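You operate a simulated robot arm through the tools that you are given. There is no shell and no other tool. Be economical: measure what you need, move in short steps, check, and stop when the job is done.

Carry out the task below with a simulated robot arm. There is one attempt and no reset: what you move stays moved.

Task
Eyelet all three holes of the red strap.
Fine: one press a hole, at 1, 2 and 3 in turn; then bring the yellow slide back to LOAD; leave the cup in its holder.

The check looks at the end state, three seconds after you hand in, the way a careful person would. Anything else that was tipped, shoved, dropped, spilled or broken makes it a failure.

Robot
A 6-joint arm with a two-finger parallel gripper, fixed in place. Base frame: the origin is at the foot of the arm, x ahead of it, y to its left, z up; the work surface is at about z = 88.4. Units: cm, degrees, N and s.
With the tool pointing down near the work surface it reaches from about 24 to 66 cm from the base axis. Its first joint turns from -66.0 to 66.0 degrees. Payload 2.9 kg.
The TCP is the grasp point between the finger pads, 3 cm short of the fingertips. In the tool frame z runs along the fingers and y along their closing line. The gripper opens to 11 cm. The fingers are 2 cm wide and 1 cm thick; the gripper's body (4.8 by 11.2 cm) begins 5.5 cm behind the TCP.
Orientation is that of the tool frame in the base frame, as a unit quaternion [x, y, z, w]. With the fingers straight down and closing along the base's y, the tool's x points along the base's -x, its y along +y and its z along -z.

Tools
- The arm moves only by the tool servo_tool. Its argument "targets" is a list that holds one entry, the list of rows, each a list of 7 numbers: the shift along the tool's x, y, z in cm, then the turn, a rotation vector about the tool's x, y, z in degrees, then the closure, from 0 (fully open) to 1 (shut). In form: [[[dx, dy, dz, ax, ay, az, fingers], ...]]. A call has 1 to 8 rows; each row shifts and turns the commanded pose from where the row before left it, along the tool's axes as they then stand. Each row takes 0.2 s and may step no farther than 5 cm and 8.6 degrees from the row before; otherwise, or with a gripper value out of range, the whole call is refused. A pose out of reach is approached as far as the arm can. The call stops where the force on the tool passes 40 N (or 10 N more than at its start, if that is more) or the arm is blocked; 0.2 s more then pass. The fingers move at their own pace (about 10.8 cm/s each) and stop on an object; they squeeze with about 26 N. The grip force told is the motor's: it shows also when the fingers shut on nothing. Time passes only in rows, and 0.2 s behind the last, so rows that do not move let the fingers close. The reply holds the time, the measured pose of the TCP, the force on the tool along the base axes, the opening and the grip force, in the units named above and with some noise.
- Cameras (640 x 400 px; columns grow to the right, rows downward): "scene" is fixed at [6.93, 41.87, 141.77]; the picture's right is [-0.85, -0.53, 0.00], its down [-0.17, 0.26, -0.95] and it looks along [0.51, -0.80, -0.31] (base axes); focal length 333 px, centre (320, 200). "wrist" rides on the gripper at [-3.6, 0, -5.7] in the tool frame; the picture's right is [0.00, -1.00, 0.00], its down [0.97, 0.00, -0.24] and it looks along [0.24, 0.00, 0.97] (tool axes); focal length 218 px, centre (320, 200). There is no depth. A picture from a camera that has moved, and an enlarged one, comes with that camera's place and axes in the base frame and with its lens. The place of the scene camera against the robot may be out by one fixed shift of up to 1.2 cm in any direction.
- capture(camera): a new picture of that camera. It takes no simulated time.
- zoom(camera, box): a new picture of the part [left, top, right, bottom] of that camera's present view, enlarged. It takes no simulated time.
- sign_off(): hands the job in; it is judged then, once.

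Go step by step. Nothing tells you positions but the pictures and the camera data: compare them with the known pose of the tool, close in by small moves and look again before you grip or let go. The budget is 120 turns and 84 pictures, counting those below and the enlarged ones. Unless the task says otherwise, let go and move clear before handing in, and close with one line.

The tools are called after ">>>" by a JSON object that holds its "fn" and its "kwargs". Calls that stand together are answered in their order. servo_tool: Moves the arm, as the interface text tells. Its arguments: {"type":"object","properties":{"targets":{"type":"array","items":{"type":"array","items":{"type":"array","items":{"type":"number"}}}}},"required":["targets"]} The other tools are called the same way: capture (camera) takes a picture; zoom (camera, box) takes an enlarged picture of a part of a camera's view; sign_off () hands the job in.

At the start:

```text
time_s: 0.0
tcp_pos: [38.8, -10.93, 127.07]
ee_rot: [0.001, 1.0, 0.0, -0.001]
contact_force: [-0.4, 0.3, -0.1]
grip_width: 11.0
gripper_force: 0.1
```

scene: 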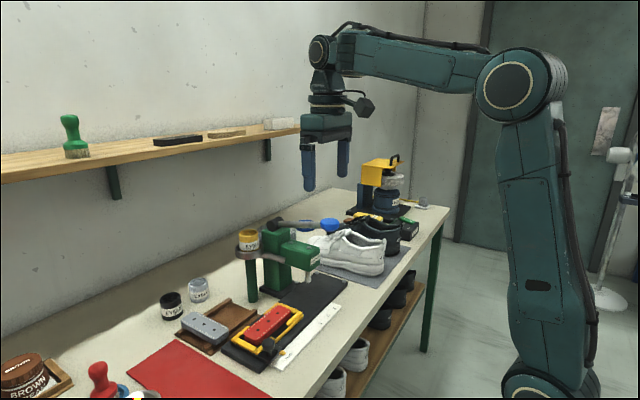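
wrist: 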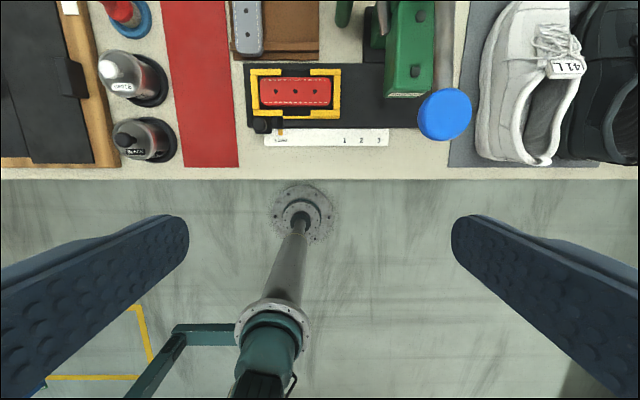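

I see a green eyelet press with a lever (blue knob), a yellow slide with the red strap, and a white scale strip with 1, 2, 3. I'll look closer before moving.

>>> {"fn": "zoom", "kwargs": {"camera": "wrist", "box": [220, 0, 480, 165]}}

>>> {"fn": "zoom", "kwargs": {"camera": "scene", "box": [160, 200, 360, 380]}}

```text
2.42 times, centred on (350, 82) of wrist
camera zoom: at [42.4, -10.86, 132.84], right [0.0, -1.0, 0.0], down [-0.97, 0.0, 0.24], along [-0.24, 0.0, -0.97], focal length 529 px, centre (247, 485)
```

zoom: 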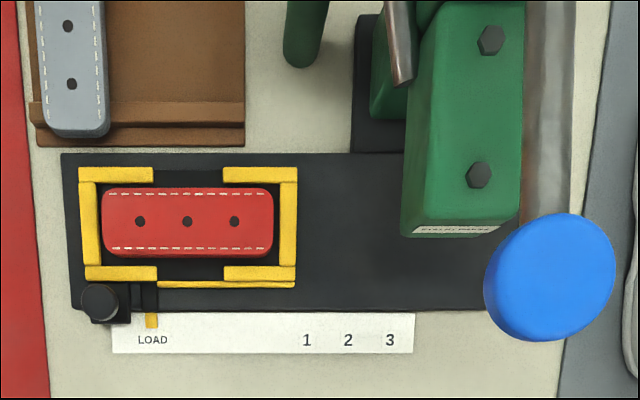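

```text
2.22 times, centred on (260, 290) of scene
camera zoom: at [6.93, 41.87, 141.77], right [-0.85, -0.53, 0.0], down [-0.17, 0.26, -0.95], along [0.51, -0.8, -0.31], focal length 740 px, centre (453, 0)
```

zoom: 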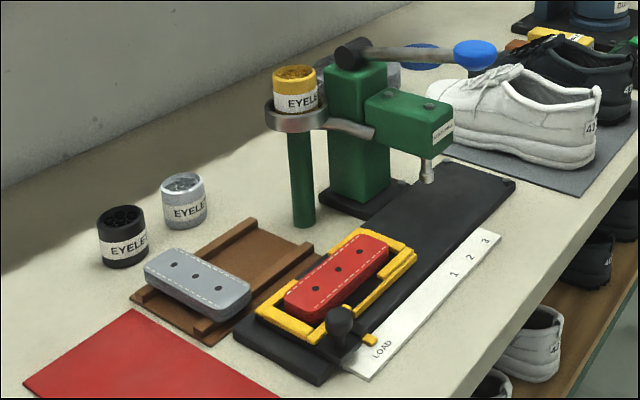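

The punch seems to be at about y≈-22, the slide knob near (46, -0.4, 93), and the lever ball near (45, -23, 110). I'll move over the slide for a closer view.

>>> {"fn": "servo_tool", "kwargs": {"targets": [[[0, 3, 4, 0, 0, 0, 0.5], [0, 3, 4, 0, 0, 0, 0.8], [0, 2, 4, 0, 0, 0, 1], [0, 0, 0, 0, 0, 0, 1]]]}}

>>> {"fn": "capture", "kwargs": {"camera": "wrist"}}

>>> {"fn": "zoom", "kwargs": {"camera": "scene", "box": [220, 200, 340, 275]}}

>>> {"fn": "zoom", "kwargs": {"camera": "scene", "box": [210, 290, 350, 378]}}

```text
time_s: 1.0
tcp_pos: [38.86, -2.92, 115.07]
ee_rot: [0.0, 1.0, -0.001, 0.0]
contact_force: [0.8, -0.4, -0.4]
grip_width: 0.0
gripper_force: 25.9
```

```text
79 pictures are left
camera wrist: at [42.38, -2.87, 120.77], right [0.0, -1.0, 0.0], down [-0.97, 0.0, 0.24], along [-0.24, 0.0, -0.97], focal length 218 px, centre (320, 200)
```

wrist: 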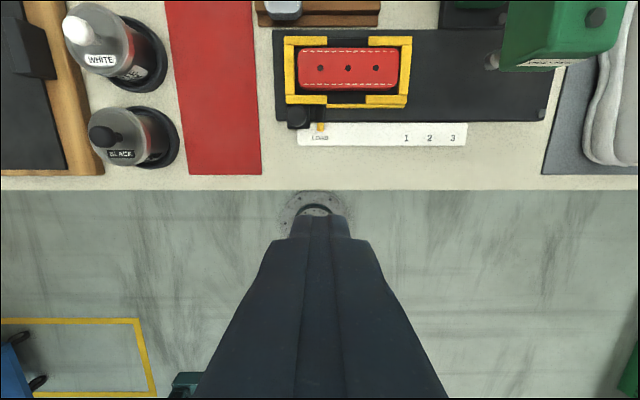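

```text
5.33 times, centred on (280, 238) of scene
camera zoom: at [6.93, 41.87, 141.77], right [-0.85, -0.53, 0.0], down [-0.17, 0.26, -0.95], along [0.51, -0.8, -0.31], focal length 1776 px, centre (533, 0)
```

zoom: 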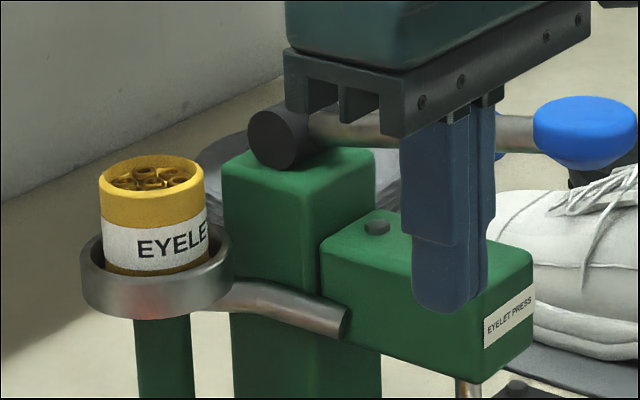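

```text
4.55 times, centred on (280, 334) of scene
camera zoom: at [6.93, 41.87, 141.77], right [-0.85, -0.53, 0.0], down [-0.17, 0.26, -0.95], along [0.51, -0.8, -0.31], focal length 1513 px, centre (502, -409)
```

zoom: 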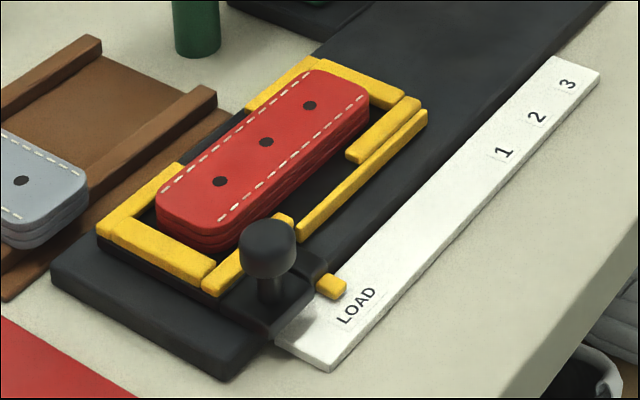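

The slide knob is a mushroom head near (46, -0.2, 93). I'll pitch the tool about 40° so the gripper body leans away from the lever, and approach with fingers part-open.

>>> {"fn": "servo_tool", "kwargs": {"targets": [[[0, 0.7, 0, 0, -8, 0, 0.6], [0, 0.7, 0, 0, -8, 0, 0.6], [0, 0.7, 0, 0, -8, 0, 0.6], [0, 0.6, 0, 0, -8, 0, 0.6], [0, 0, 0, 0, -8, 0, 0.6], [0, 0, 0, 0, 0, 0, 0.6]]]}}

>>> {"fn": "capture", "kwargs": {"camera": "wrist"}}

```text
time_s: 2.4
tcp_pos: [38.85, -0.31, 115.15]
ee_rot: [0.0, 0.939, 0.0, 0.344]
contact_force: [0.3, -0.2, 0.1]
grip_width: 4.43
gripper_force: 0.1
```

```text
76 pictures are left
camera wrist: at [37.89, -0.14, 121.79], right [0.0, -1.0, 0.0], down [-0.9, 0.0, -0.44], along [0.44, 0.0, -0.9], focal length 218 px, centre (320, 200)
```

wrist: 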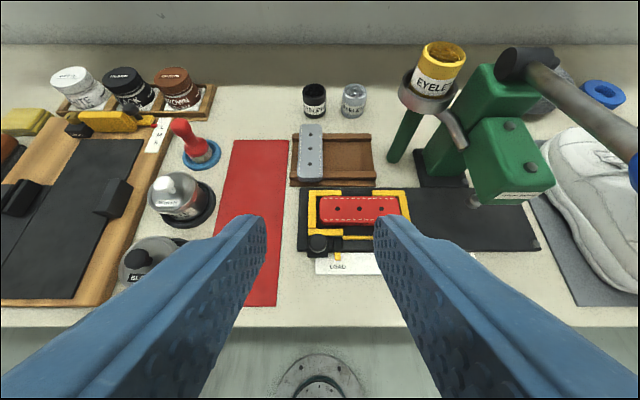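

>>> {"fn": "servo_tool", "kwargs": {"targets": [[[2.25, 0.1, 3.7, 0, 0, 0, 0.6], [2.25, 0.1, 3.7, 0, 0, 0, 0.6], [2.25, 0.1, 3.7, 0, 0, 0, 0.6], [2.25, 0.1, 3.7, 0, 0, 0, 0.6], [0, 0, 0, 0, 0, 0, 0.6]]]}}

>>> {"fn": "capture", "kwargs": {"camera": "wrist"}}

>>> {"fn": "zoom", "kwargs": {"camera": "scene", "box": [200, 270, 360, 370]}}

```text
time_s: 3.6
tcp_pos: [41.48, 0.21, 98.03]
ee_rot: [0.0, 0.94, -0.001, 0.342]
contact_force: [0.6, 0.0, -0.3]
grip_width: 4.38
gripper_force: 0.0
```

```text
75 pictures are left
camera wrist: at [40.5, 0.17, 104.65], right [0.0, -1.0, 0.0], down [-0.9, 0.0, -0.44], along [0.44, 0.0, -0.9], focal length 218 px, centre (320, 200)
```

wrist: 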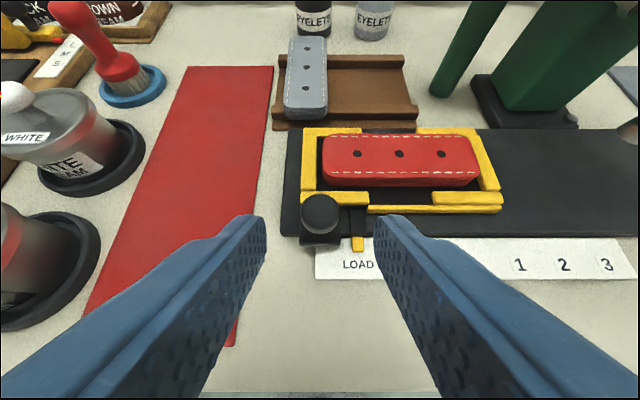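

```text
4.00 times, centred on (280, 320) of scene
camera zoom: at [6.94, 41.87, 141.77], right [-0.85, -0.53, 0.0], down [-0.17, 0.26, -0.95], along [0.51, -0.8, -0.31], focal length 1332 px, centre (480, -280)
```

zoom: 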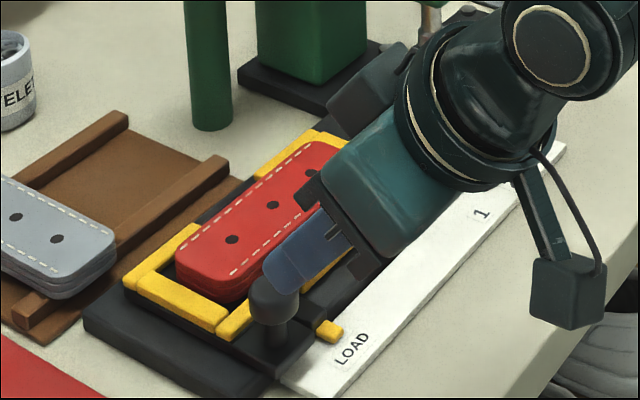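

>>> {"fn": "servo_tool", "kwargs": {"targets": [[[0.05, 0, 1.8, 0, 0, 0, 0.6], [0.06, 0, 1.8, 0, 0, 0, 0.6], [0.06, 0, 1.7, 0, 0, 0, 0.6], [0, 0, 0, 0, 0, 0, 0.6]]]}}

>>> {"fn": "capture", "kwargs": {"camera": "wrist"}}

>>> {"fn": "zoom", "kwargs": {"camera": "scene", "box": [220, 290, 340, 365]}}

```text
time_s: 4.6
tcp_pos: [44.74, 0.11, 93.84]
ee_rot: [0.001, 0.94, -0.001, 0.342]
contact_force: [-0.1, -0.5, 0.6]
grip_width: 4.4
gripper_force: 0.1
```

```text
73 pictures are left
camera wrist: at [43.81, 0.13, 100.48], right [0.0, -1.0, 0.0], down [-0.9, 0.0, -0.44], along [0.44, 0.0, -0.9], focal length 218 px, centre (320, 200)
```

wrist: 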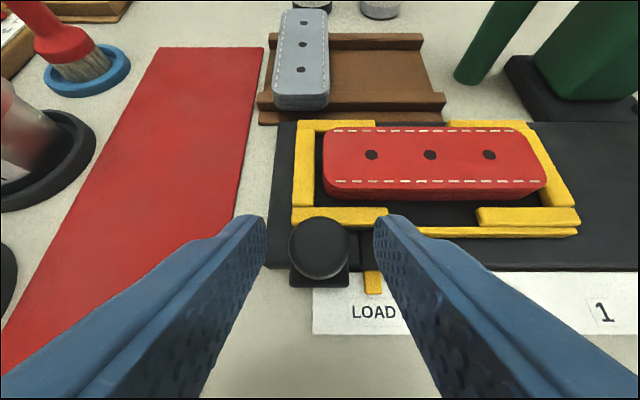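

```text
5.33 times, centred on (280, 328) of scene
camera zoom: at [6.94, 41.87, 141.77], right [-0.85, -0.53, 0.0], down [-0.17, 0.26, -0.95], along [0.51, -0.8, -0.31], focal length 1776 px, centre (533, -480)
```

zoom: 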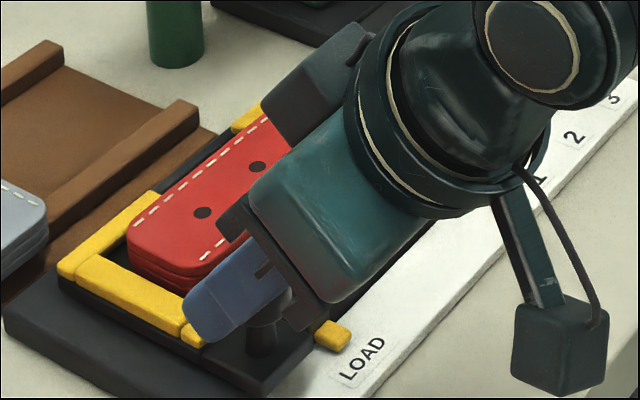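

>>> {"fn": "servo_tool", "kwargs": {"targets": [[[0.35, 0, 0.7, 0, 0, 0, 0.6], [0, 0, 0, 0, 0, 0, 0.7], [0, 0, 0, 0, 0, 0, 1], [0, 0, 0, 0, 0, 0, 1]]]}}

>>> {"fn": "capture", "kwargs": {"camera": "wrist"}}

```text
time_s: 5.6
tcp_pos: [44.89, 0.03, 93.05]
ee_rot: [0.0, 0.94, -0.001, 0.342]
contact_force: [1.4, -1.3, -1.7]
grip_width: 2.51
gripper_force: 44.7
```

```text
71 pictures are left
camera wrist: at [44.02, 0.17, 99.74], right [0.0, -1.0, 0.0], down [-0.9, 0.0, -0.44], along [0.44, 0.0, -0.9], focal length 218 px, centre (320, 200)
```

wrist: 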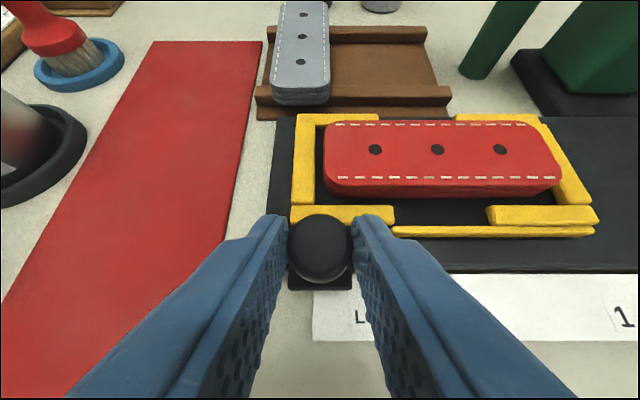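

Knob is gripped. I'll slide toward -y, testing first with a small move.

>>> {"fn": "servo_tool", "kwargs": {"targets": [[[0, -0.5, 0, 0, 0, 0, 1], [0, -1, 0, 0, 0, 0, 1], [0, 0, 0, 0, 0, 0, 1]]]}}

>>> {"fn": "capture", "kwargs": {"camera": "wrist"}}

```text
time_s: 6.4
tcp_pos: [44.96, -1.39, 93.05]
ee_rot: [0.0, 0.94, 0.001, 0.342]
contact_force: [5.7, 0.4, -4.1]
grip_width: 2.5
gripper_force: 44.7
```

```text
70 pictures are left
camera wrist: at [44.02, -1.33, 99.74], right [0.0, -1.0, 0.0], down [-0.9, 0.0, -0.44], along [0.44, 0.0, -0.9], focal length 218 px, centre (320, 200)
```

wrist: 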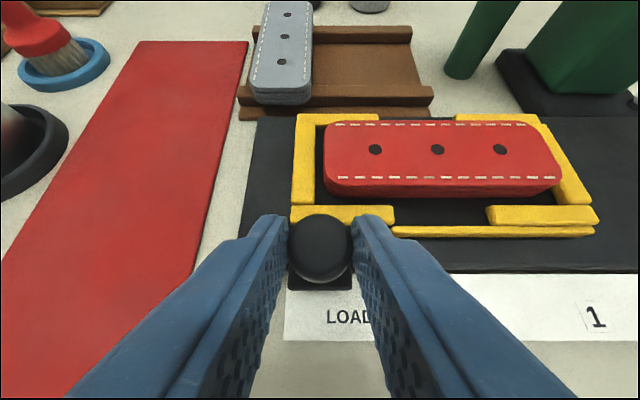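

>>> {"fn": "servo_tool", "kwargs": {"targets": [[[0, -1.5, 0, 0, 0, 0, 1], [0, -2, 0, 0, 0, 0, 1], [0, -2, 0, 0, 0, 0, 1], [0, -2, 0, 0, 0, 0, 1], [0, -1.5, 0, 0, 0, 0, 1], [0, -1, 0, 0, 0, 0, 1], [0, 0, 0, 0, 0, 0, 1]]]}}

>>> {"fn": "capture", "kwargs": {"camera": "wrist"}}

>>> {"fn": "zoom", "kwargs": {"camera": "scene", "box": [220, 210, 380, 310]}}

```text
time_s: 8.0
tcp_pos: [44.97, -11.36, 93.13]
ee_rot: [0.0, 0.939, 0.001, 0.343]
contact_force: [5.3, 0.3, -4.6]
grip_width: 2.51
gripper_force: 45.0
```

```text
69 pictures are left
camera wrist: at [44.01, -11.27, 99.75], right [0.0, -1.0, 0.0], down [-0.9, 0.0, -0.44], along [0.44, 0.0, -0.9], focal length 218 px, centre (320, 200)
```

wrist: 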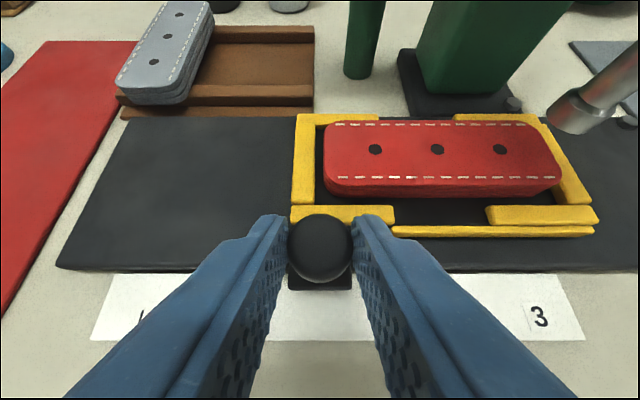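

```text
4.00 times, centred on (300, 260) of scene
camera zoom: at [6.96, 41.87, 141.77], right [-0.85, -0.53, 0.0], down [-0.17, 0.26, -0.95], along [0.51, -0.8, -0.31], focal length 1332 px, centre (400, -40)
```

zoom: 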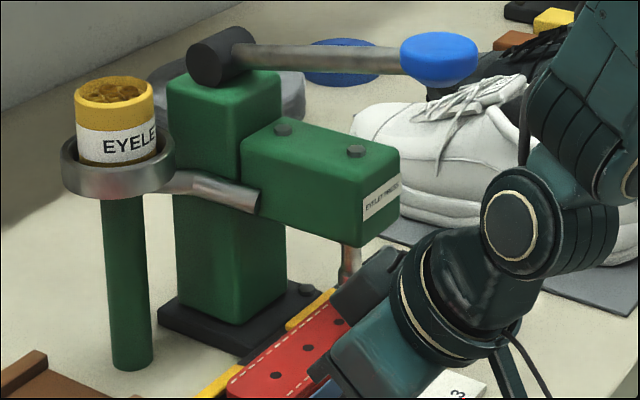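

>>> {"fn": "servo_tool", "kwargs": {"targets": [[[0, -0.7, 0, 0, 0, 0, 1], [0, -0.7, 0, 0, 0, 0, 1], [0, 0, 0, 0, 0, 0, 1], [0, 0, 0, 0, 0, 0, 0.6], [0, 0, 0, 0, 0, 0, 0.6], [-0.35, 0, -2, 0, 0, 0, 0.6], [0, 0, -3, 0, 0, 0, 0.6], [0, 0, 0, 0, 0, 0, 0.6]]]}}

>>> {"fn": "capture", "kwargs": {"camera": "wrist"}}

>>> {"fn": "zoom", "kwargs": {"camera": "wrist", "box": [250, 100, 570, 300]}}

```text
time_s: 9.8
tcp_pos: [42.05, -12.61, 97.2]
ee_rot: [0.0, 0.94, -0.001, 0.342]
contact_force: [0.2, 0.1, -0.1]
grip_width: 4.41
gripper_force: 0.0
```

```text
67 pictures are left
camera wrist: at [41.01, -12.64, 103.86], right [0.0, -1.0, 0.0], down [-0.9, 0.0, -0.44], along [0.44, 0.0, -0.9], focal length 218 px, centre (320, 200)
```

wrist: 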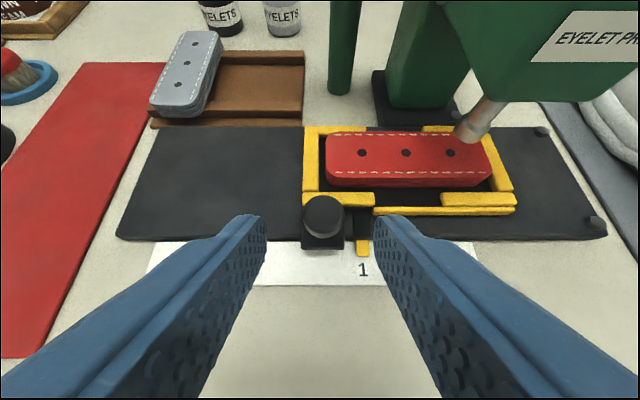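

```text
2.00 times, centred on (410, 200) of wrist
camera zoom: at [41.01, -12.64, 103.86], right [0.0, -1.0, 0.0], down [-0.9, 0.0, -0.44], along [0.44, 0.0, -0.9], focal length 436 px, centre (140, 200)
```

zoom: 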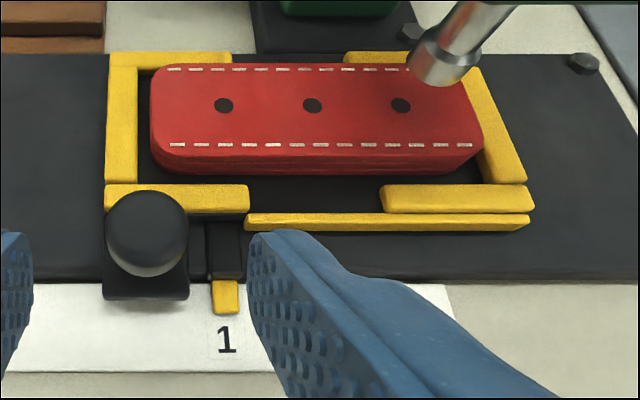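

Pointer tab lines up with "1". Next I raise the arm straight up, level the tool and close the fingers, ready to push the lever knob.

>>> {"fn": "servo_tool", "kwargs": {"targets": [[[-3.2, 0, -3.8, 0, 0, 0, 0.6], [-3.2, 0, -3.8, 0, 0, 0, 0.6], [-3.2, 0, -3.8, 0, 0, 0, 0.8], [-3.2, 0, -3.8, 0, 0, 0, 1], [-2, 0, -2.5, 0, 0, 0, 1], [0, 0, 0, 0, 8, 0, 1], [0, 0, 0, 0, 8, 0, 1], [0, 0, 0, 0, 8, 0, 1]]]}}

>>> {"fn": "servo_tool", "kwargs": {"targets": [[[0, 0, 0, 0, 8, 0, 1], [0, 0, 0, 0, 8, 0, 1], [0, -2, 0, 0, 0, 0, 1], [0, 0, 0, 0, 0, 0, 1]]]}}

>>> {"fn": "capture", "kwargs": {"camera": "wrist"}}

>>> {"fn": "zoom", "kwargs": {"camera": "scene", "box": [220, 130, 400, 290]}}

```text
time_s: 11.6
tcp_pos: [41.9, -12.72, 120.23]
ee_rot: [0.0, 0.99, 0.0, 0.139]
contact_force: [0.7, 0.3, 0.7]
grip_width: 0.03
gripper_force: 25.7
```

```text
time_s: 12.6
tcp_pos: [41.98, -14.7, 120.19]
ee_rot: [0.0, 1.0, 0.0, 0.0]
contact_force: [0.1, 0.5, -0.5]
grip_width: 0.01
gripper_force: 25.8
```

```text
65 pictures are left
camera wrist: at [45.49, -14.66, 125.9], right [0.0, -1.0, 0.0], down [-0.97, 0.0, 0.24], along [-0.24, 0.0, -0.97], focal length 218 px, centre (320, 200)
```

wrist: 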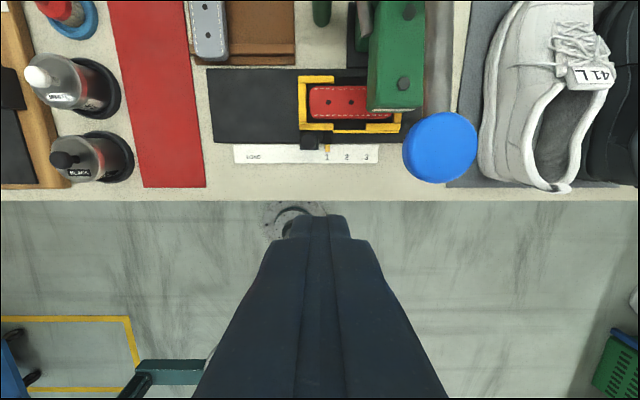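

```text
2.50 times, centred on (310, 210) of scene
camera zoom: at [6.93, 41.87, 141.77], right [-0.85, -0.53, 0.0], down [-0.17, 0.26, -0.95], along [0.51, -0.8, -0.31], focal length 832 px, centre (345, 175)
```

zoom: 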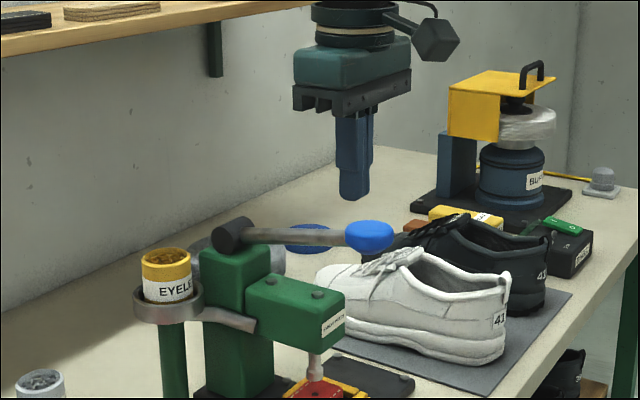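

Lever knob triangulates to about (45.3, -22.9, 110.5). I'll place the closed fingertips right above it.

>>> {"fn": "servo_tool", "kwargs": {"targets": [[[-1.65, -4.1, 0, 0, 0, 0, 1], [-1.65, -4.1, 0, 0, 0, 0, 1], [0, 0, 2.3, 0, 0, 0, 1], [0, 0, 1.3, 0, 0, 0, 1], [0, 0, 0, 0, 0, 0, 1]]]}}

>>> {"fn": "zoom", "kwargs": {"camera": "scene", "box": [220, 130, 400, 290]}}

>>> {"fn": "capture", "kwargs": {"camera": "wrist"}}

```text
time_s: 13.8
tcp_pos: [45.18, -22.93, 116.63]
ee_rot: [0.0, 1.0, 0.0, 0.0]
contact_force: [0.8, -0.1, 0.7]
grip_width: 0.0
gripper_force: 25.8
```

```text
2.50 times, centred on (310, 210) of scene
camera zoom: at [6.93, 41.87, 141.77], right [-0.85, -0.53, 0.0], down [-0.17, 0.26, -0.95], along [0.51, -0.8, -0.31], focal length 832 px, centre (345, 175)
```

zoom: 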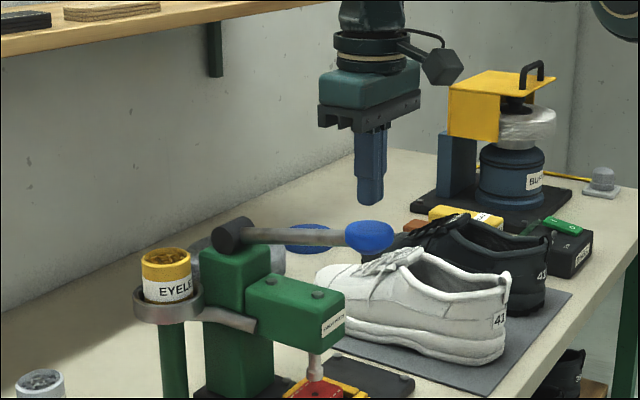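

```text
62 pictures are left
camera wrist: at [48.77, -22.9, 122.28], right [0.0, -1.0, 0.0], down [-0.97, 0.0, 0.24], along [-0.24, 0.0, -0.97], focal length 218 px, centre (320, 200)
```

wrist: 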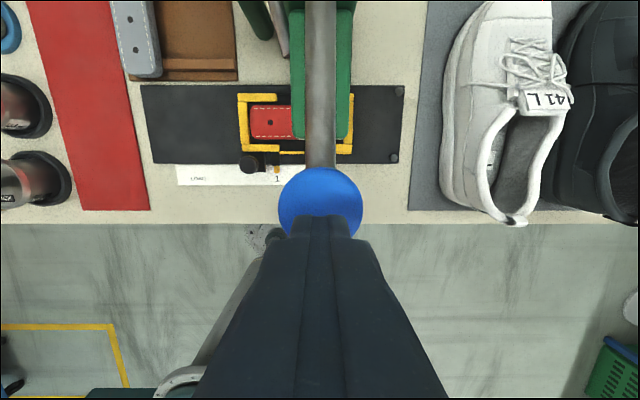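

>>> {"fn": "servo_tool", "kwargs": {"targets": [[[0, 0, 1, 0, 0, 0, 1], [0, 0, 0.7, 0, 0, 0, 1], [0, 0, 0.6, 0, 0, 0, 1], [0, 0, 0.6, 0, 0, 0, 1], [0, 0, 0.6, 0, 0, 0, 1], [0, 0, 0, 0, 0, 0, 1]]]}}

>>> {"fn": "zoom", "kwargs": {"camera": "scene", "box": [220, 130, 400, 290]}}

```text
time_s: 15.2
tcp_pos: [45.3, -22.93, 113.19]
ee_rot: [0.0, 1.0, 0.0, 0.0]
contact_force: [-0.9, 0.0, 1.5]
grip_width: 0.0
gripper_force: 26.3
```

```text
2.50 times, centred on (310, 210) of scene
camera zoom: at [6.93, 41.87, 141.77], right [-0.85, -0.53, 0.0], down [-0.17, 0.26, -0.95], along [0.51, -0.8, -0.31], focal length 832 px, centre (345, 175)
```

zoom: 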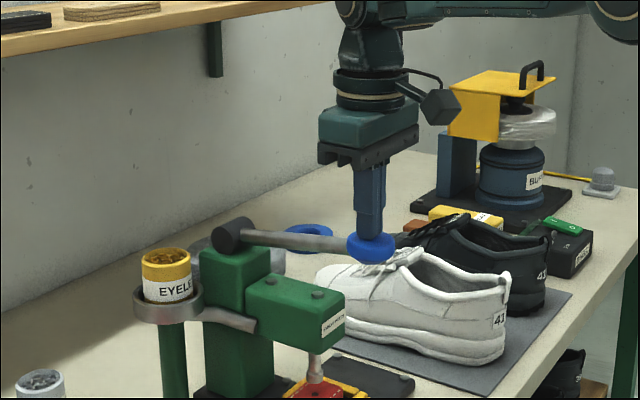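

The lever follows easily. Pressing on down in small steps until it bottoms out.

>>> {"fn": "servo_tool", "kwargs": {"targets": [[[0, 0, 0.6, 0, 0, 0, 1], [0, 0, 0.6, 0, 0, 0, 1], [0, 0, 0.6, 0, 0, 0, 1], [0, 0, 0.6, 0, 0, 0, 1], [0, 0, 0, 0, 0, 0, 1]]]}}

>>> {"fn": "zoom", "kwargs": {"camera": "scene", "box": [220, 130, 400, 290]}}

```text
time_s: 16.4
tcp_pos: [45.03, -22.95, 110.71]
ee_rot: [-0.001, 1.0, 0.0, 0.0]
contact_force: [-1.5, 0.1, 2.9]
grip_width: 0.01
gripper_force: 26.2
```

```text
2.50 times, centred on (310, 210) of scene
camera zoom: at [6.92, 41.87, 141.77], right [-0.85, -0.53, 0.0], down [-0.17, 0.26, -0.95], along [0.51, -0.8, -0.31], focal length 832 px, centre (345, 175)
```

zoom: 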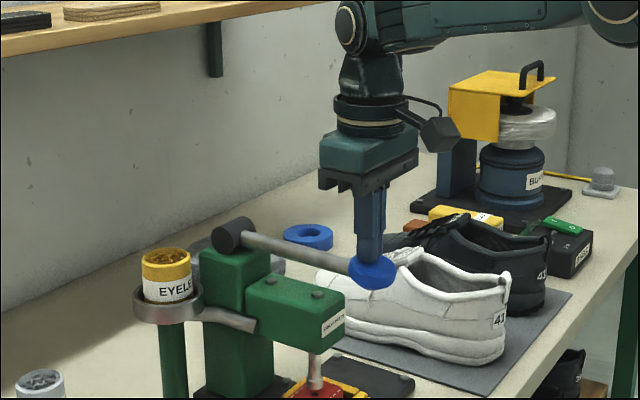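

>>> {"fn": "servo_tool", "kwargs": {"targets": [[[-0.1, 0, 0.6, 0, 0, 0, 1], [-0.15, 0, 0.6, 0, 0, 0, 1], [-0.15, 0, 0.6, 0, 0, 0, 1], [-0.2, 0, 0.6, 0, 0, 0, 1], [0, 0, 0, 0, 0, 0, 1]]]}}

>>> {"fn": "zoom", "kwargs": {"camera": "scene", "box": [220, 130, 400, 290]}}

```text
time_s: 17.6
tcp_pos: [45.88, -22.84, 108.25]
ee_rot: [0.001, 1.0, -0.001, 0.001]
contact_force: [-1.1, -1.1, 4.3]
grip_width: 0.0
gripper_force: 25.9
```

```text
2.50 times, centred on (310, 210) of scene
camera zoom: at [6.92, 41.87, 141.77], right [-0.85, -0.53, 0.0], down [-0.17, 0.26, -0.95], along [0.51, -0.8, -0.31], focal length 832 px, centre (345, 175)
```

zoom: 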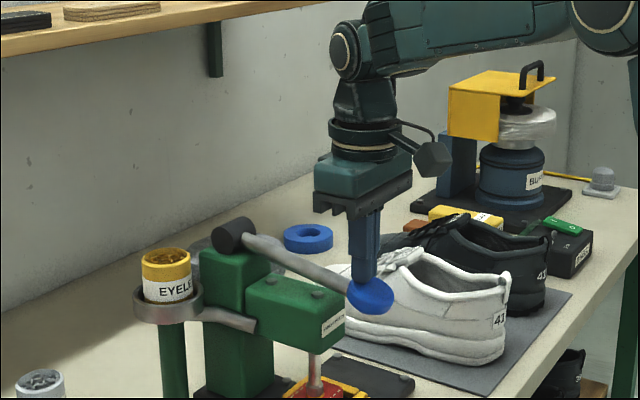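

>>> {"fn": "servo_tool", "kwargs": {"targets": [[[0.1, 0, 0.6, 0, 0, 0, 1], [0.1, 0, 0.6, 0, 0, 0, 1], [0.1, 0, 0.6, 0, 0, 0, 1], [0, 0, 0, 0, 0, 0, 1]]]}}

>>> {"fn": "zoom", "kwargs": {"camera": "scene", "box": [260, 210, 400, 310]}}

```text
time_s: 18.2
tcp_pos: [45.91, -22.99, 108.01]
ee_rot: [-0.001, 1.0, -0.004, 0.009]
contact_force: [-1.9, 0.7, 8.0]
grip_width: 0.01
gripper_force: 26.2
stopped in row 3: the force on the tool passed its limit (the readings are from after the stop); the commanded pose is now the measured one
```

```text
4.00 times, centred on (330, 260) of scene
camera zoom: at [6.92, 41.88, 141.77], right [-0.85, -0.53, 0.0], down [-0.17, 0.26, -0.95], along [0.51, -0.8, -0.31], focal length 1332 px, centre (280, -40)
```

zoom: 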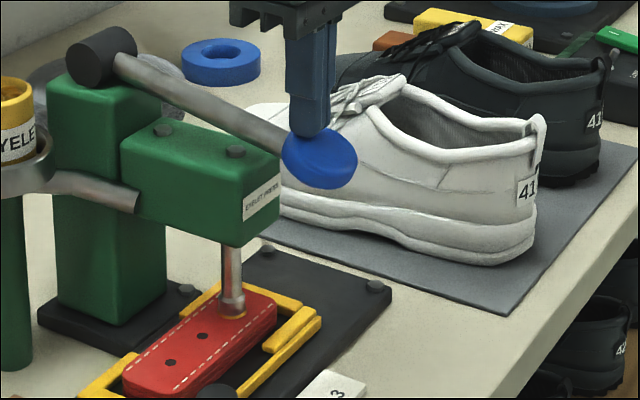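

The lever hit a hard stop with the punch down on the strap and a brass ring showing. I'll ease off and see whether the lever returns.

>>> {"fn": "servo_tool", "kwargs": {"targets": [[[0, 0, -0.7, 0, 0, 0, 1], [0, 0, -0.7, 0, 0, 0, 1], [0, 0, -0.7, 0, 0, 0, 1], [0.1, 0, -0.7, 0, 0, 0, 1], [0.1, 0, -0.7, 0, 0, 0, 1], [0.1, 0, -0.8, 0, 0, 0, 1], [0.1, 0, -0.8, 0, 0, 0, 1], [0, 0, -0.8, 0, 0, 0, 1]]]}}

>>> {"fn": "zoom", "kwargs": {"camera": "scene", "box": [240, 180, 400, 300]}}

```text
time_s: 20.0
tcp_pos: [45.48, -22.98, 113.8]
ee_rot: [-0.001, 1.0, -0.003, 0.008]
contact_force: [0.2, -0.4, 0.5]
grip_width: 0.01
gripper_force: 25.9
```

```text
3.33 times, centred on (320, 240) of scene
camera zoom: at [6.93, 41.87, 141.77], right [-0.85, -0.53, 0.0], down [-0.17, 0.26, -0.95], along [0.51, -0.8, -0.31], focal length 1110 px, centre (320, 67)
```

zoom: 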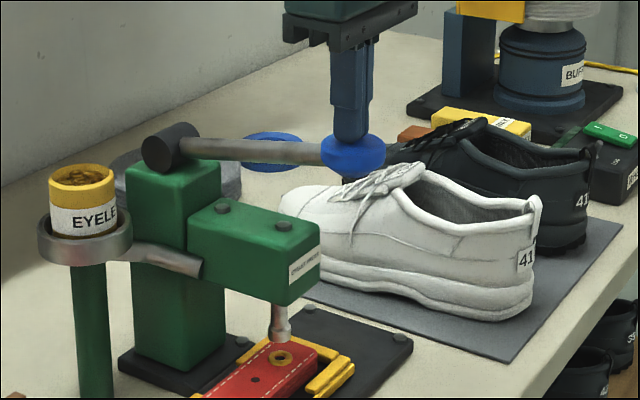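

Lever sprang back and hole 1 has a brass eyelet. Now I return to the slide knob by reversing my path.

>>> {"fn": "servo_tool", "kwargs": {"targets": [[[0, 0, -4.9, 0, 0, 0, 1], [1.2, 4, -1.5, 0, 0, 0, 1], [1.2, 4, 0, 0, 0, 0, 1], [1.1, 2.3, 0, 0, 0, 0, 0.6], [0, 0, 0, 0, -8, 0, 0.6], [0, 0, 0, 0, -8, 0, 0.6], [0, 0, 0, 0, -8, 0, 0.6], [0, 0, 0, 0, -8, 0, 0.6]]]}}

>>> {"fn": "servo_tool", "kwargs": {"targets": [[[0, 0, 0, 0, -7.1, 0, 0.6], [2.1, 0, 2.5, 0, 0, 0, 0.6], [3.2, 0, 3.8, 0, 0, 0, 0.6], [3.2, 0, 3.8, 0, 0, 0, 0.6], [3.2, 0, 3.8, 0, 0, 0, 0.6], [3.2, 0, 3.8, 0, 0, 0, 0.6], [0, 0, 0, 0, 0, 0, 0.6]]]}}

>>> {"fn": "capture", "kwargs": {"camera": "wrist"}}

```text
time_s: 21.8
tcp_pos: [41.87, -12.63, 120.01]
ee_rot: [-0.001, 0.959, -0.004, 0.284]
contact_force: [0.1, 0.0, -0.1]
grip_width: 4.41
gripper_force: 0.0
```

```text
time_s: 23.4
tcp_pos: [41.63, -12.8, 97.06]
ee_rot: [-0.002, 0.94, -0.004, 0.341]
contact_force: [-0.5, 0.3, 0.6]
grip_width: 4.39
gripper_force: 0.1
```

```text
56 pictures are left
camera wrist: at [40.75, -12.66, 103.68], right [0.0, -1.0, 0.01], down [-0.9, 0.0, -0.44], along [0.44, -0.01, -0.9], focal length 218 px, centre (320, 200)
```

wrist: 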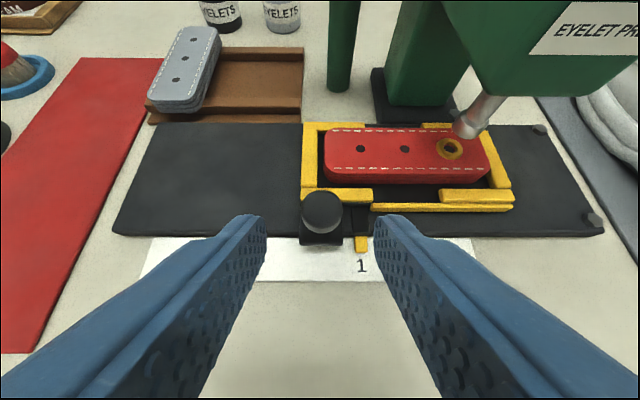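

>>> {"fn": "servo_tool", "kwargs": {"targets": [[[0, 0, 2, 0, 0, 0, 0.6], [0, 0, 2, 0, 0, 0, 0.6], [0, 0, 1.2, 0, 0, 0, 0.6], [0, 0, 0, 0, 0, 0, 1], [0, 0, 0, 0, 0, 0, 1], [0, 0, 0, 0, 0, 0, 1]]]}}

>>> {"fn": "capture", "kwargs": {"camera": "wrist"}}

```text
time_s: 24.8
tcp_pos: [45.1, -12.86, 93.01]
ee_rot: [-0.001, 0.94, -0.004, 0.341]
contact_force: [-0.9, -1.4, -0.3]
grip_width: 2.52
gripper_force: 45.2
```

```text
55 pictures are left
camera wrist: at [44.1, -12.72, 99.69], right [0.0, -1.0, 0.01], down [-0.9, 0.0, -0.44], along [0.44, -0.01, -0.9], focal length 218 px, centre (320, 200)
```

wrist: 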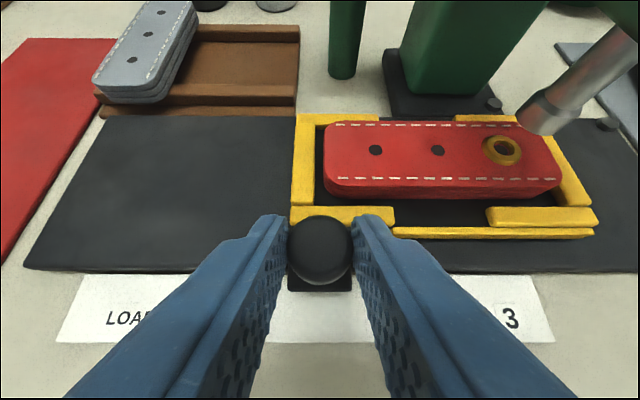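

>>> {"fn": "servo_tool", "kwargs": {"targets": [[[0, -0.8, 0, 0, 0, 0, 1], [0, -1.2, 0, 0, 0, 0, 1], [0, -1.0, 0, 0, 0, 0, 1], [0, -0.42, 0, 0, 0, 0, 1], [0, 0, 0, 0, 0, 0, 1]]]}}

>>> {"fn": "servo_tool", "kwargs": {"targets": [[[0, 0, 0, 0, 0, 0, 0.6], [0, 0, 0, 0, 0, 0, 0.6], [-0.35, 0, -2, 0, 0, 0, 0.6], [0, 0, -3, 0, 0, 0, 0.6], [0, 0, 0, 0, 0, 0, 0.6]]]}}

>>> {"fn": "zoom", "kwargs": {"camera": "wrist", "box": [250, 100, 570, 300]}}

```text
time_s: 26.0
tcp_pos: [44.97, -16.18, 92.91]
ee_rot: [-0.002, 0.94, -0.005, 0.342]
contact_force: [-9.2, -3.1, 11.9]
grip_width: 2.51
gripper_force: 44.8
```

```text
time_s: 27.2
tcp_pos: [42.08, -16.24, 97.15]
ee_rot: [-0.002, 0.94, -0.003, 0.341]
contact_force: [-0.6, 0.1, 0.3]
grip_width: 4.4
gripper_force: 0.0
```

```text
2.00 times, centred on (410, 200) of wrist
camera zoom: at [41.15, -16.03, 103.76], right [0.0, -1.0, 0.01], down [-0.9, 0.0, -0.44], along [0.44, -0.01, -0.9], focal length 436 px, centre (140, 200)
```

zoom: 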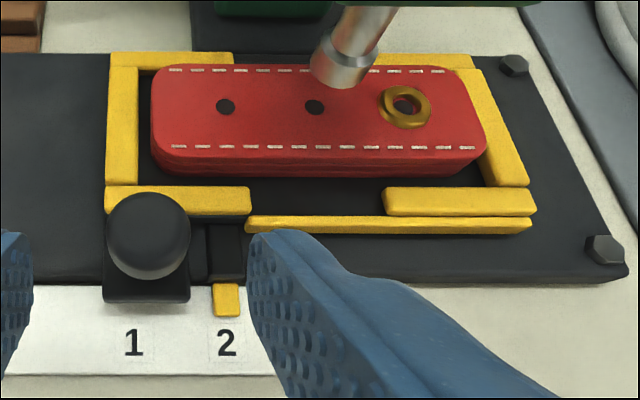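

Pointer is at "2". Retreating back toward y≈-12.7, then up and over to the lever as before.

>>> {"fn": "servo_tool", "kwargs": {"targets": [[[0, 3.54, 0, 0, 0, 0, 0.6], [-3.2, 0, -3.8, 0, 0, 0, 0.8], [-3.2, 0, -3.8, 0, 0, 0, 1], [-3.2, 0, -3.8, 0, 0, 0, 1], [-3.2, 0, -3.8, 0, 0, 0, 1], [-2.1, 0, -2.5, 0, 0, 0, 1], [0, 0, 0, 0, 8, 0, 1], [0, 0, 0, 0, 8, 0, 1]]]}}

>>> {"fn": "servo_tool", "kwargs": {"targets": [[[0, 0, 0, 0, 8, 0, 1], [0, 0, 0, 0, 8, 0, 1], [0, 0, 0, 0, 8, 0, 1], [-1.1, -3.4, 0, 0, 0, 0, 1], [-1.1, -3.4, 0, 0, 0, 0, 1], [-1.0, -3.4, 0, 0, 0, 0, 1], [0, 0, 3.5, 0, 0, 0, 1], [0, 0, 0, 0, 0, 0, 1]]]}}

>>> {"fn": "capture", "kwargs": {"camera": "wrist"}}

```text
time_s: 29.0
tcp_pos: [42.3, -12.55, 120.26]
ee_rot: [-0.001, 0.979, -0.003, 0.206]
contact_force: [0.2, -1.8, 0.3]
grip_width: 0.0
gripper_force: 26.4
```

```text
time_s: 30.8
tcp_pos: [45.16, -22.46, 116.51]
ee_rot: [-0.001, 1.0, -0.004, -0.001]
contact_force: [0.0, -0.7, 1.0]
grip_width: 0.0
gripper_force: 26.0
out of reach, approached as far as the arm can: row 6
```

```text
53 pictures are left
camera wrist: at [48.7, -22.41, 122.22], right [0.0, -1.0, 0.01], down [-0.97, 0.0, 0.24], along [-0.24, -0.01, -0.97], focal length 218 px, centre (320, 200)
```

wrist: 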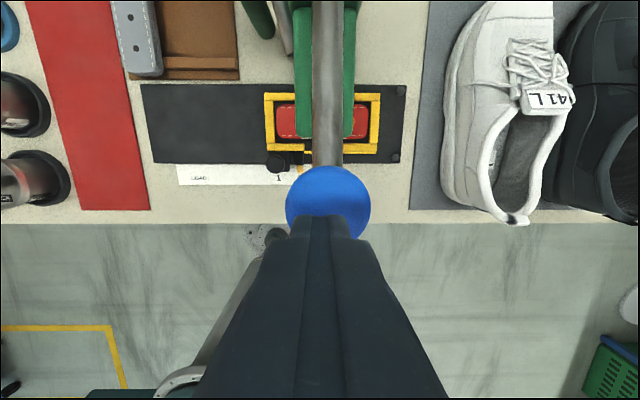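

>>> {"fn": "servo_tool", "kwargs": {"targets": [[[0, -0.45, 1, 0, 0, 0, 1], [0, 0, 0.8, 0, 0, 0, 1], [0, 0, 0.8, 0, 0, 0, 1], [0, 0, 0.8, 0, 0, 0, 1], [0, 0, 0.8, 0, 0, 0, 1], [0, 0, 0.8, 0, 0, 0, 1], [0, 0, 0.8, 0, 0, 0, 1], [-0.1, 0, 0.6, 0, 0, 0, 1]]]}}

>>> {"fn": "servo_tool", "kwargs": {"targets": [[[-0.15, 0, 0.6, 0, 0, 0, 1], [-0.15, 0, 0.6, 0, 0, 0, 1], [0, 0, 0.5, 0, 0, 0, 1], [0, 0, 0.5, 0, 0, 0, 1], [0, 0, 0.5, 0, 0, 0, 1], [0, 0, 0.5, 0, 0, 0, 1], [0, 0, 0.5, 0, 0, 0, 1]]]}}

>>> {"fn": "zoom", "kwargs": {"camera": "scene", "box": [260, 210, 400, 310]}}

```text
time_s: 32.6
tcp_pos: [45.31, -22.95, 110.14]
ee_rot: [-0.001, 1.0, -0.003, 0.0]
contact_force: [-2.2, 0.1, 2.9]
grip_width: 0.0
gripper_force: 26.1
```

```text
time_s: 34.0
tcp_pos: [45.63, -22.98, 108.0]
ee_rot: [0.0, 1.0, -0.007, 0.004]
contact_force: [-6.0, 2.0, 10.4]
grip_width: 0.0
gripper_force: 25.8
stopped in row 6: the force on the tool passed its limit (the readings are from after the stop); the commanded pose is now the measured one
```

```text
4.00 times, centred on (330, 260) of scene
camera zoom: at [6.9, 41.88, 141.77], right [-0.85, -0.53, 0.0], down [-0.17, 0.26, -0.95], along [0.51, -0.8, -0.31], focal length 1332 px, centre (280, -40)
```

zoom: 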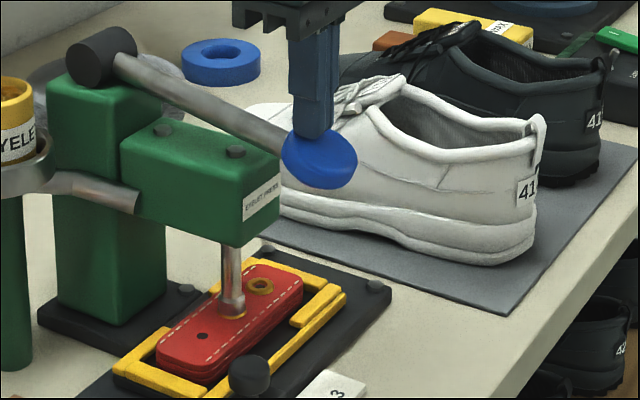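

Hole 2 pressed to the same stop. I'll lift smoothly and return to the slide knob, now near y≈-16.2.

>>> {"fn": "servo_tool", "kwargs": {"targets": [[[0, 0, -0.7, 0, 0, 0, 1], [0, 0, -0.7, 0, 0, 0, 1], [0, 0, -0.7, 0, 0, 0, 1], [0.1, 0, -0.7, 0, 0, 0, 1], [0.1, 0, -0.7, 0, 0, 0, 1], [0.1, 0, -0.8, 0, 0, 0, 1], [0, 0, -0.8, 0, 0, 0, 1], [0, 0, -0.8, 0, 0, 0, 1]]]}}

>>> {"fn": "servo_tool", "kwargs": {"targets": [[[0, 0, -4.9, 0, 0, 0, 1], [1.2, 4, -1.5, 0, 0, 0, 1], [1.2, 4, 0, 0, 0, 0, 1], [1.1, 2.2, 0, 0, 0, 0, 0.6], [0, 0, 0, 0, -8, 0, 0.6], [0, 0, 0, 0, -8, 0, 0.6], [0, 0, 0, 0, -8, 0, 0.6], [0, 0, 0, 0, -8, 0, 0.6]]]}}

>>> {"fn": "servo_tool", "kwargs": {"targets": [[[0, 0, 0, 0, -7.5, 0, 0.6], [2.1, 0, 2.5, 0, 0, 0, 0.6], [3.2, 0, 3.8, 0, 0, 0, 0.6], [3.2, 0, 3.8, 0, 0, 0, 0.6], [3.2, 0, 3.8, 0, 0, 0, 0.6], [3.2, 0, 3.8, 0, 0, 0, 0.6], [0, 0, 0, 0, 0, 0, 0.6]]]}}

>>> {"fn": "capture", "kwargs": {"camera": "wrist"}}

```text
time_s: 35.8
tcp_pos: [45.4, -23.02, 113.73]
ee_rot: [0.0, 1.0, -0.005, 0.004]
contact_force: [0.2, 0.3, 1.1]
grip_width: 0.0
gripper_force: 26.1
```

```text
time_s: 37.6
tcp_pos: [41.78, -12.72, 119.95]
ee_rot: [-0.002, 0.96, -0.006, 0.279]
contact_force: [-0.6, 0.5, -0.2]
grip_width: 4.38
gripper_force: 0.0
```

```text
time_s: 39.2
tcp_pos: [41.73, -13.01, 96.71]
ee_rot: [-0.002, 0.94, -0.006, 0.341]
contact_force: [1.0, -1.0, 0.3]
grip_width: 4.41
gripper_force: 0.0
```

```text
51 pictures are left
camera wrist: at [40.79, -12.84, 103.36], right [0.0, -1.0, 0.01], down [-0.9, -0.01, -0.44], along [0.44, -0.01, -0.9], focal length 218 px, centre (320, 200)
```

wrist: 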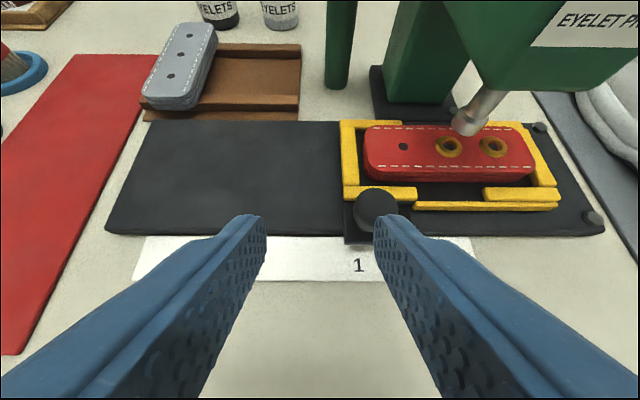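

>>> {"fn": "servo_tool", "kwargs": {"targets": [[[0, -3.2, 0, 0, 0, 0, 0.6], [-0.1, 0, 2, 0, 0, 0, 0.6], [-0.1, 0, 1.8, 0, 0, 0, 0.6], [0, 0, 1.1, 0, 0, 0, 0.6], [0, 0, 0, 0, 0, 0, 0.6]]]}}

>>> {"fn": "capture", "kwargs": {"camera": "wrist"}}

```text
time_s: 40.4
tcp_pos: [45.08, -16.15, 93.13]
ee_rot: [-0.002, 0.94, -0.005, 0.341]
contact_force: [-0.1, -0.7, 0.1]
grip_width: 4.37
gripper_force: 0.0
```

```text
50 pictures are left
camera wrist: at [44.14, -16.06, 99.86], right [0.0, -1.0, 0.01], down [-0.9, -0.01, -0.44], along [0.44, -0.01, -0.9], focal length 218 px, centre (320, 200)
```

wrist: 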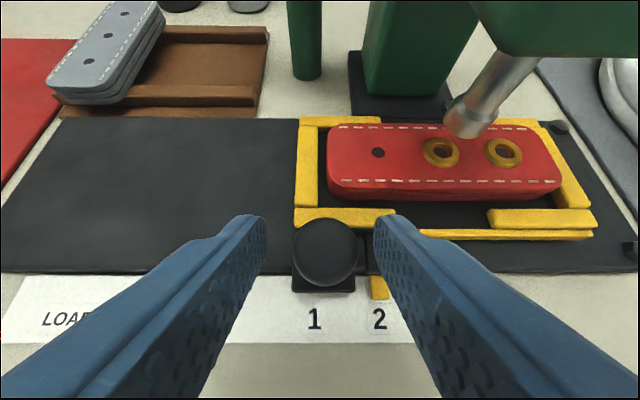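

>>> {"fn": "servo_tool", "kwargs": {"targets": [[[0, 0, 0, 0, 0, 0, 1], [0, 0, 0, 0, 0, 0, 1], [0, 0, 0, 0, 0, 0, 1]]]}}

>>> {"fn": "servo_tool", "kwargs": {"targets": [[[0, -0.8, 0, 0, 0, 0, 1], [0, -1.2, 0, 0, 0, 0, 1], [0, -1.0, 0, 0, 0, 0, 1], [0, -0.43, 0, 0, 0, 0, 1], [0, 0, 0, 0, 0, 0, 1]]]}}

>>> {"fn": "capture", "kwargs": {"camera": "wrist"}}

```text
time_s: 41.2
tcp_pos: [44.99, -16.2, 93.33]
ee_rot: [-0.002, 0.94, -0.007, 0.342]
contact_force: [3.9, -1.9, -3.8]
grip_width: 2.53
gripper_force: 45.6
```

```text
time_s: 42.4
tcp_pos: [45.11, -19.68, 93.24]
ee_rot: [-0.001, 0.94, -0.006, 0.342]
contact_force: [10.1, -2.1, -11.4]
grip_width: 2.51
gripper_force: 44.8
```

```text
49 pictures are left
camera wrist: at [44.13, -19.5, 99.88], right [0.0, -1.0, 0.01], down [-0.9, 0.0, -0.44], along [0.44, -0.01, -0.9], focal length 218 px, centre (320, 200)
```

wrist: 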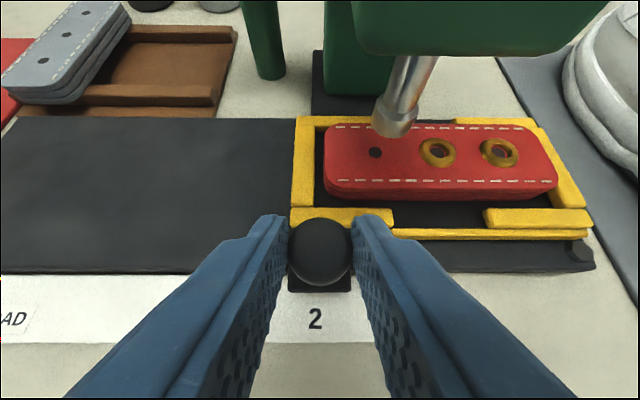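

>>> {"fn": "servo_tool", "kwargs": {"targets": [[[0, 0, 0, 0, 0, 0, 0.6], [0, 0, 0, 0, 0, 0, 0.6], [-0.3, 0, -2, 0, 0, 0, 0.6], [0, 0, -3, 0, 0, 0, 0.6], [0, 0, 0, 0, 0, 0, 0.6]]]}}

>>> {"fn": "zoom", "kwargs": {"camera": "wrist", "box": [250, 100, 570, 300]}}

```text
time_s: 43.6
tcp_pos: [41.91, -19.54, 97.22]
ee_rot: [-0.002, 0.94, -0.006, 0.341]
contact_force: [0.3, -1.1, 0.2]
grip_width: 4.39
gripper_force: 0.0
```

```text
2.00 times, centred on (410, 200) of wrist
camera zoom: at [41.03, -19.41, 103.95], right [0.0, -1.0, 0.01], down [-0.9, -0.01, -0.44], along [0.44, -0.01, -0.9], focal length 436 px, centre (140, 200)
```

zoom: 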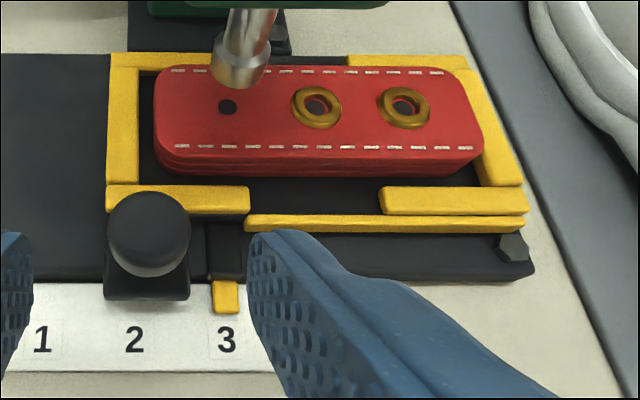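

Pointer is at "3". Backing off to y≈-12.6, then up and over the lever for the third press.

>>> {"fn": "servo_tool", "kwargs": {"targets": [[[0, 3.5, 0, 0, 0, 0, 0.6], [0, 3.4, 0, 0, 0, 0, 0.6], [-3.2, 0, -3.8, 0, 0, 0, 0.8], [-3.2, 0, -3.8, 0, 0, 0, 1], [-3.2, 0, -3.8, 0, 0, 0, 1], [-3.2, 0, -3.8, 0, 0, 0, 1], [-2.1, 0, -2.5, 0, 0, 0, 1], [0, 0, 0, 0, 8, 0, 1]]]}}

>>> {"fn": "servo_tool", "kwargs": {"targets": [[[0, 0, 0, 0, 8, 0, 1], [0, 0, 0, 0, 8, 0, 1], [0, 0, 0, 0, 8, 0, 1], [0, 0, 0, 0, 8, 0, 1], [-1.1, -3.4, 0, 0, 0, 0, 1], [-1.1, -3.4, 0, 0, 0, 0, 1], [-1.0, -3.4, 0, 0, 0, 0, 1], [0, 0, 3.5, 0, 0, 0, 1]]]}}

>>> {"fn": "capture", "kwargs": {"camera": "wrist"}}

```text
time_s: 45.4
tcp_pos: [42.21, -12.41, 120.35]
ee_rot: [-0.001, 0.962, -0.006, 0.274]
contact_force: [-0.6, 0.5, 0.1]
grip_width: 0.0
gripper_force: 25.9
```

```text
time_s: 47.2
tcp_pos: [45.3, -21.52, 116.77]
ee_rot: [0.0, 1.0, -0.007, -0.001]
contact_force: [0.1, -0.3, -0.5]
grip_width: 0.01
gripper_force: 25.7
out of reach, approached as far as the arm can: row 7
```

```text
47 pictures are left
camera wrist: at [48.93, -21.37, 122.54], right [0.0, -1.0, 0.01], down [-0.97, 0.0, 0.24], along [-0.24, -0.01, -0.97], focal length 218 px, centre (320, 200)
```

wrist: 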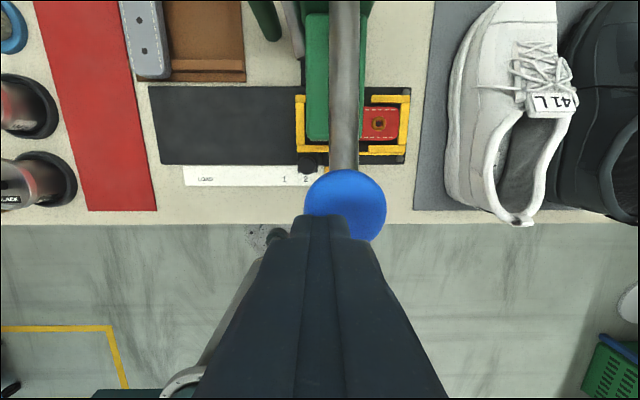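

>>> {"fn": "servo_tool", "kwargs": {"targets": [[[0, -1.4, 0.3, 0, 0, 0, 1], [0, 0, 0.9, 0, 0, 0, 1], [0, 0, 0.8, 0, 0, 0, 1], [0, 0, 0.8, 0, 0, 0, 1], [0, 0, 0.8, 0, 0, 0, 1], [0, 0, 0, 0, 0, 0, 1]]]}}

>>> {"fn": "zoom", "kwargs": {"camera": "scene", "box": [260, 180, 400, 300]}}

```text
time_s: 48.6
tcp_pos: [45.19, -22.85, 113.13]
ee_rot: [0.0, 1.0, -0.006, -0.001]
contact_force: [-0.4, -0.1, 1.3]
grip_width: 0.01
gripper_force: 25.5
```

```text
3.33 times, centred on (330, 240) of scene
camera zoom: at [6.93, 41.87, 141.77], right [-0.85, -0.53, 0.0], down [-0.17, 0.26, -0.95], along [0.51, -0.8, -0.31], focal length 1110 px, centre (287, 67)
```

zoom: 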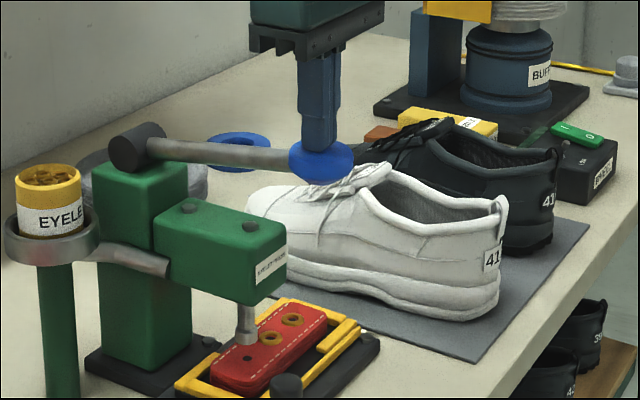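

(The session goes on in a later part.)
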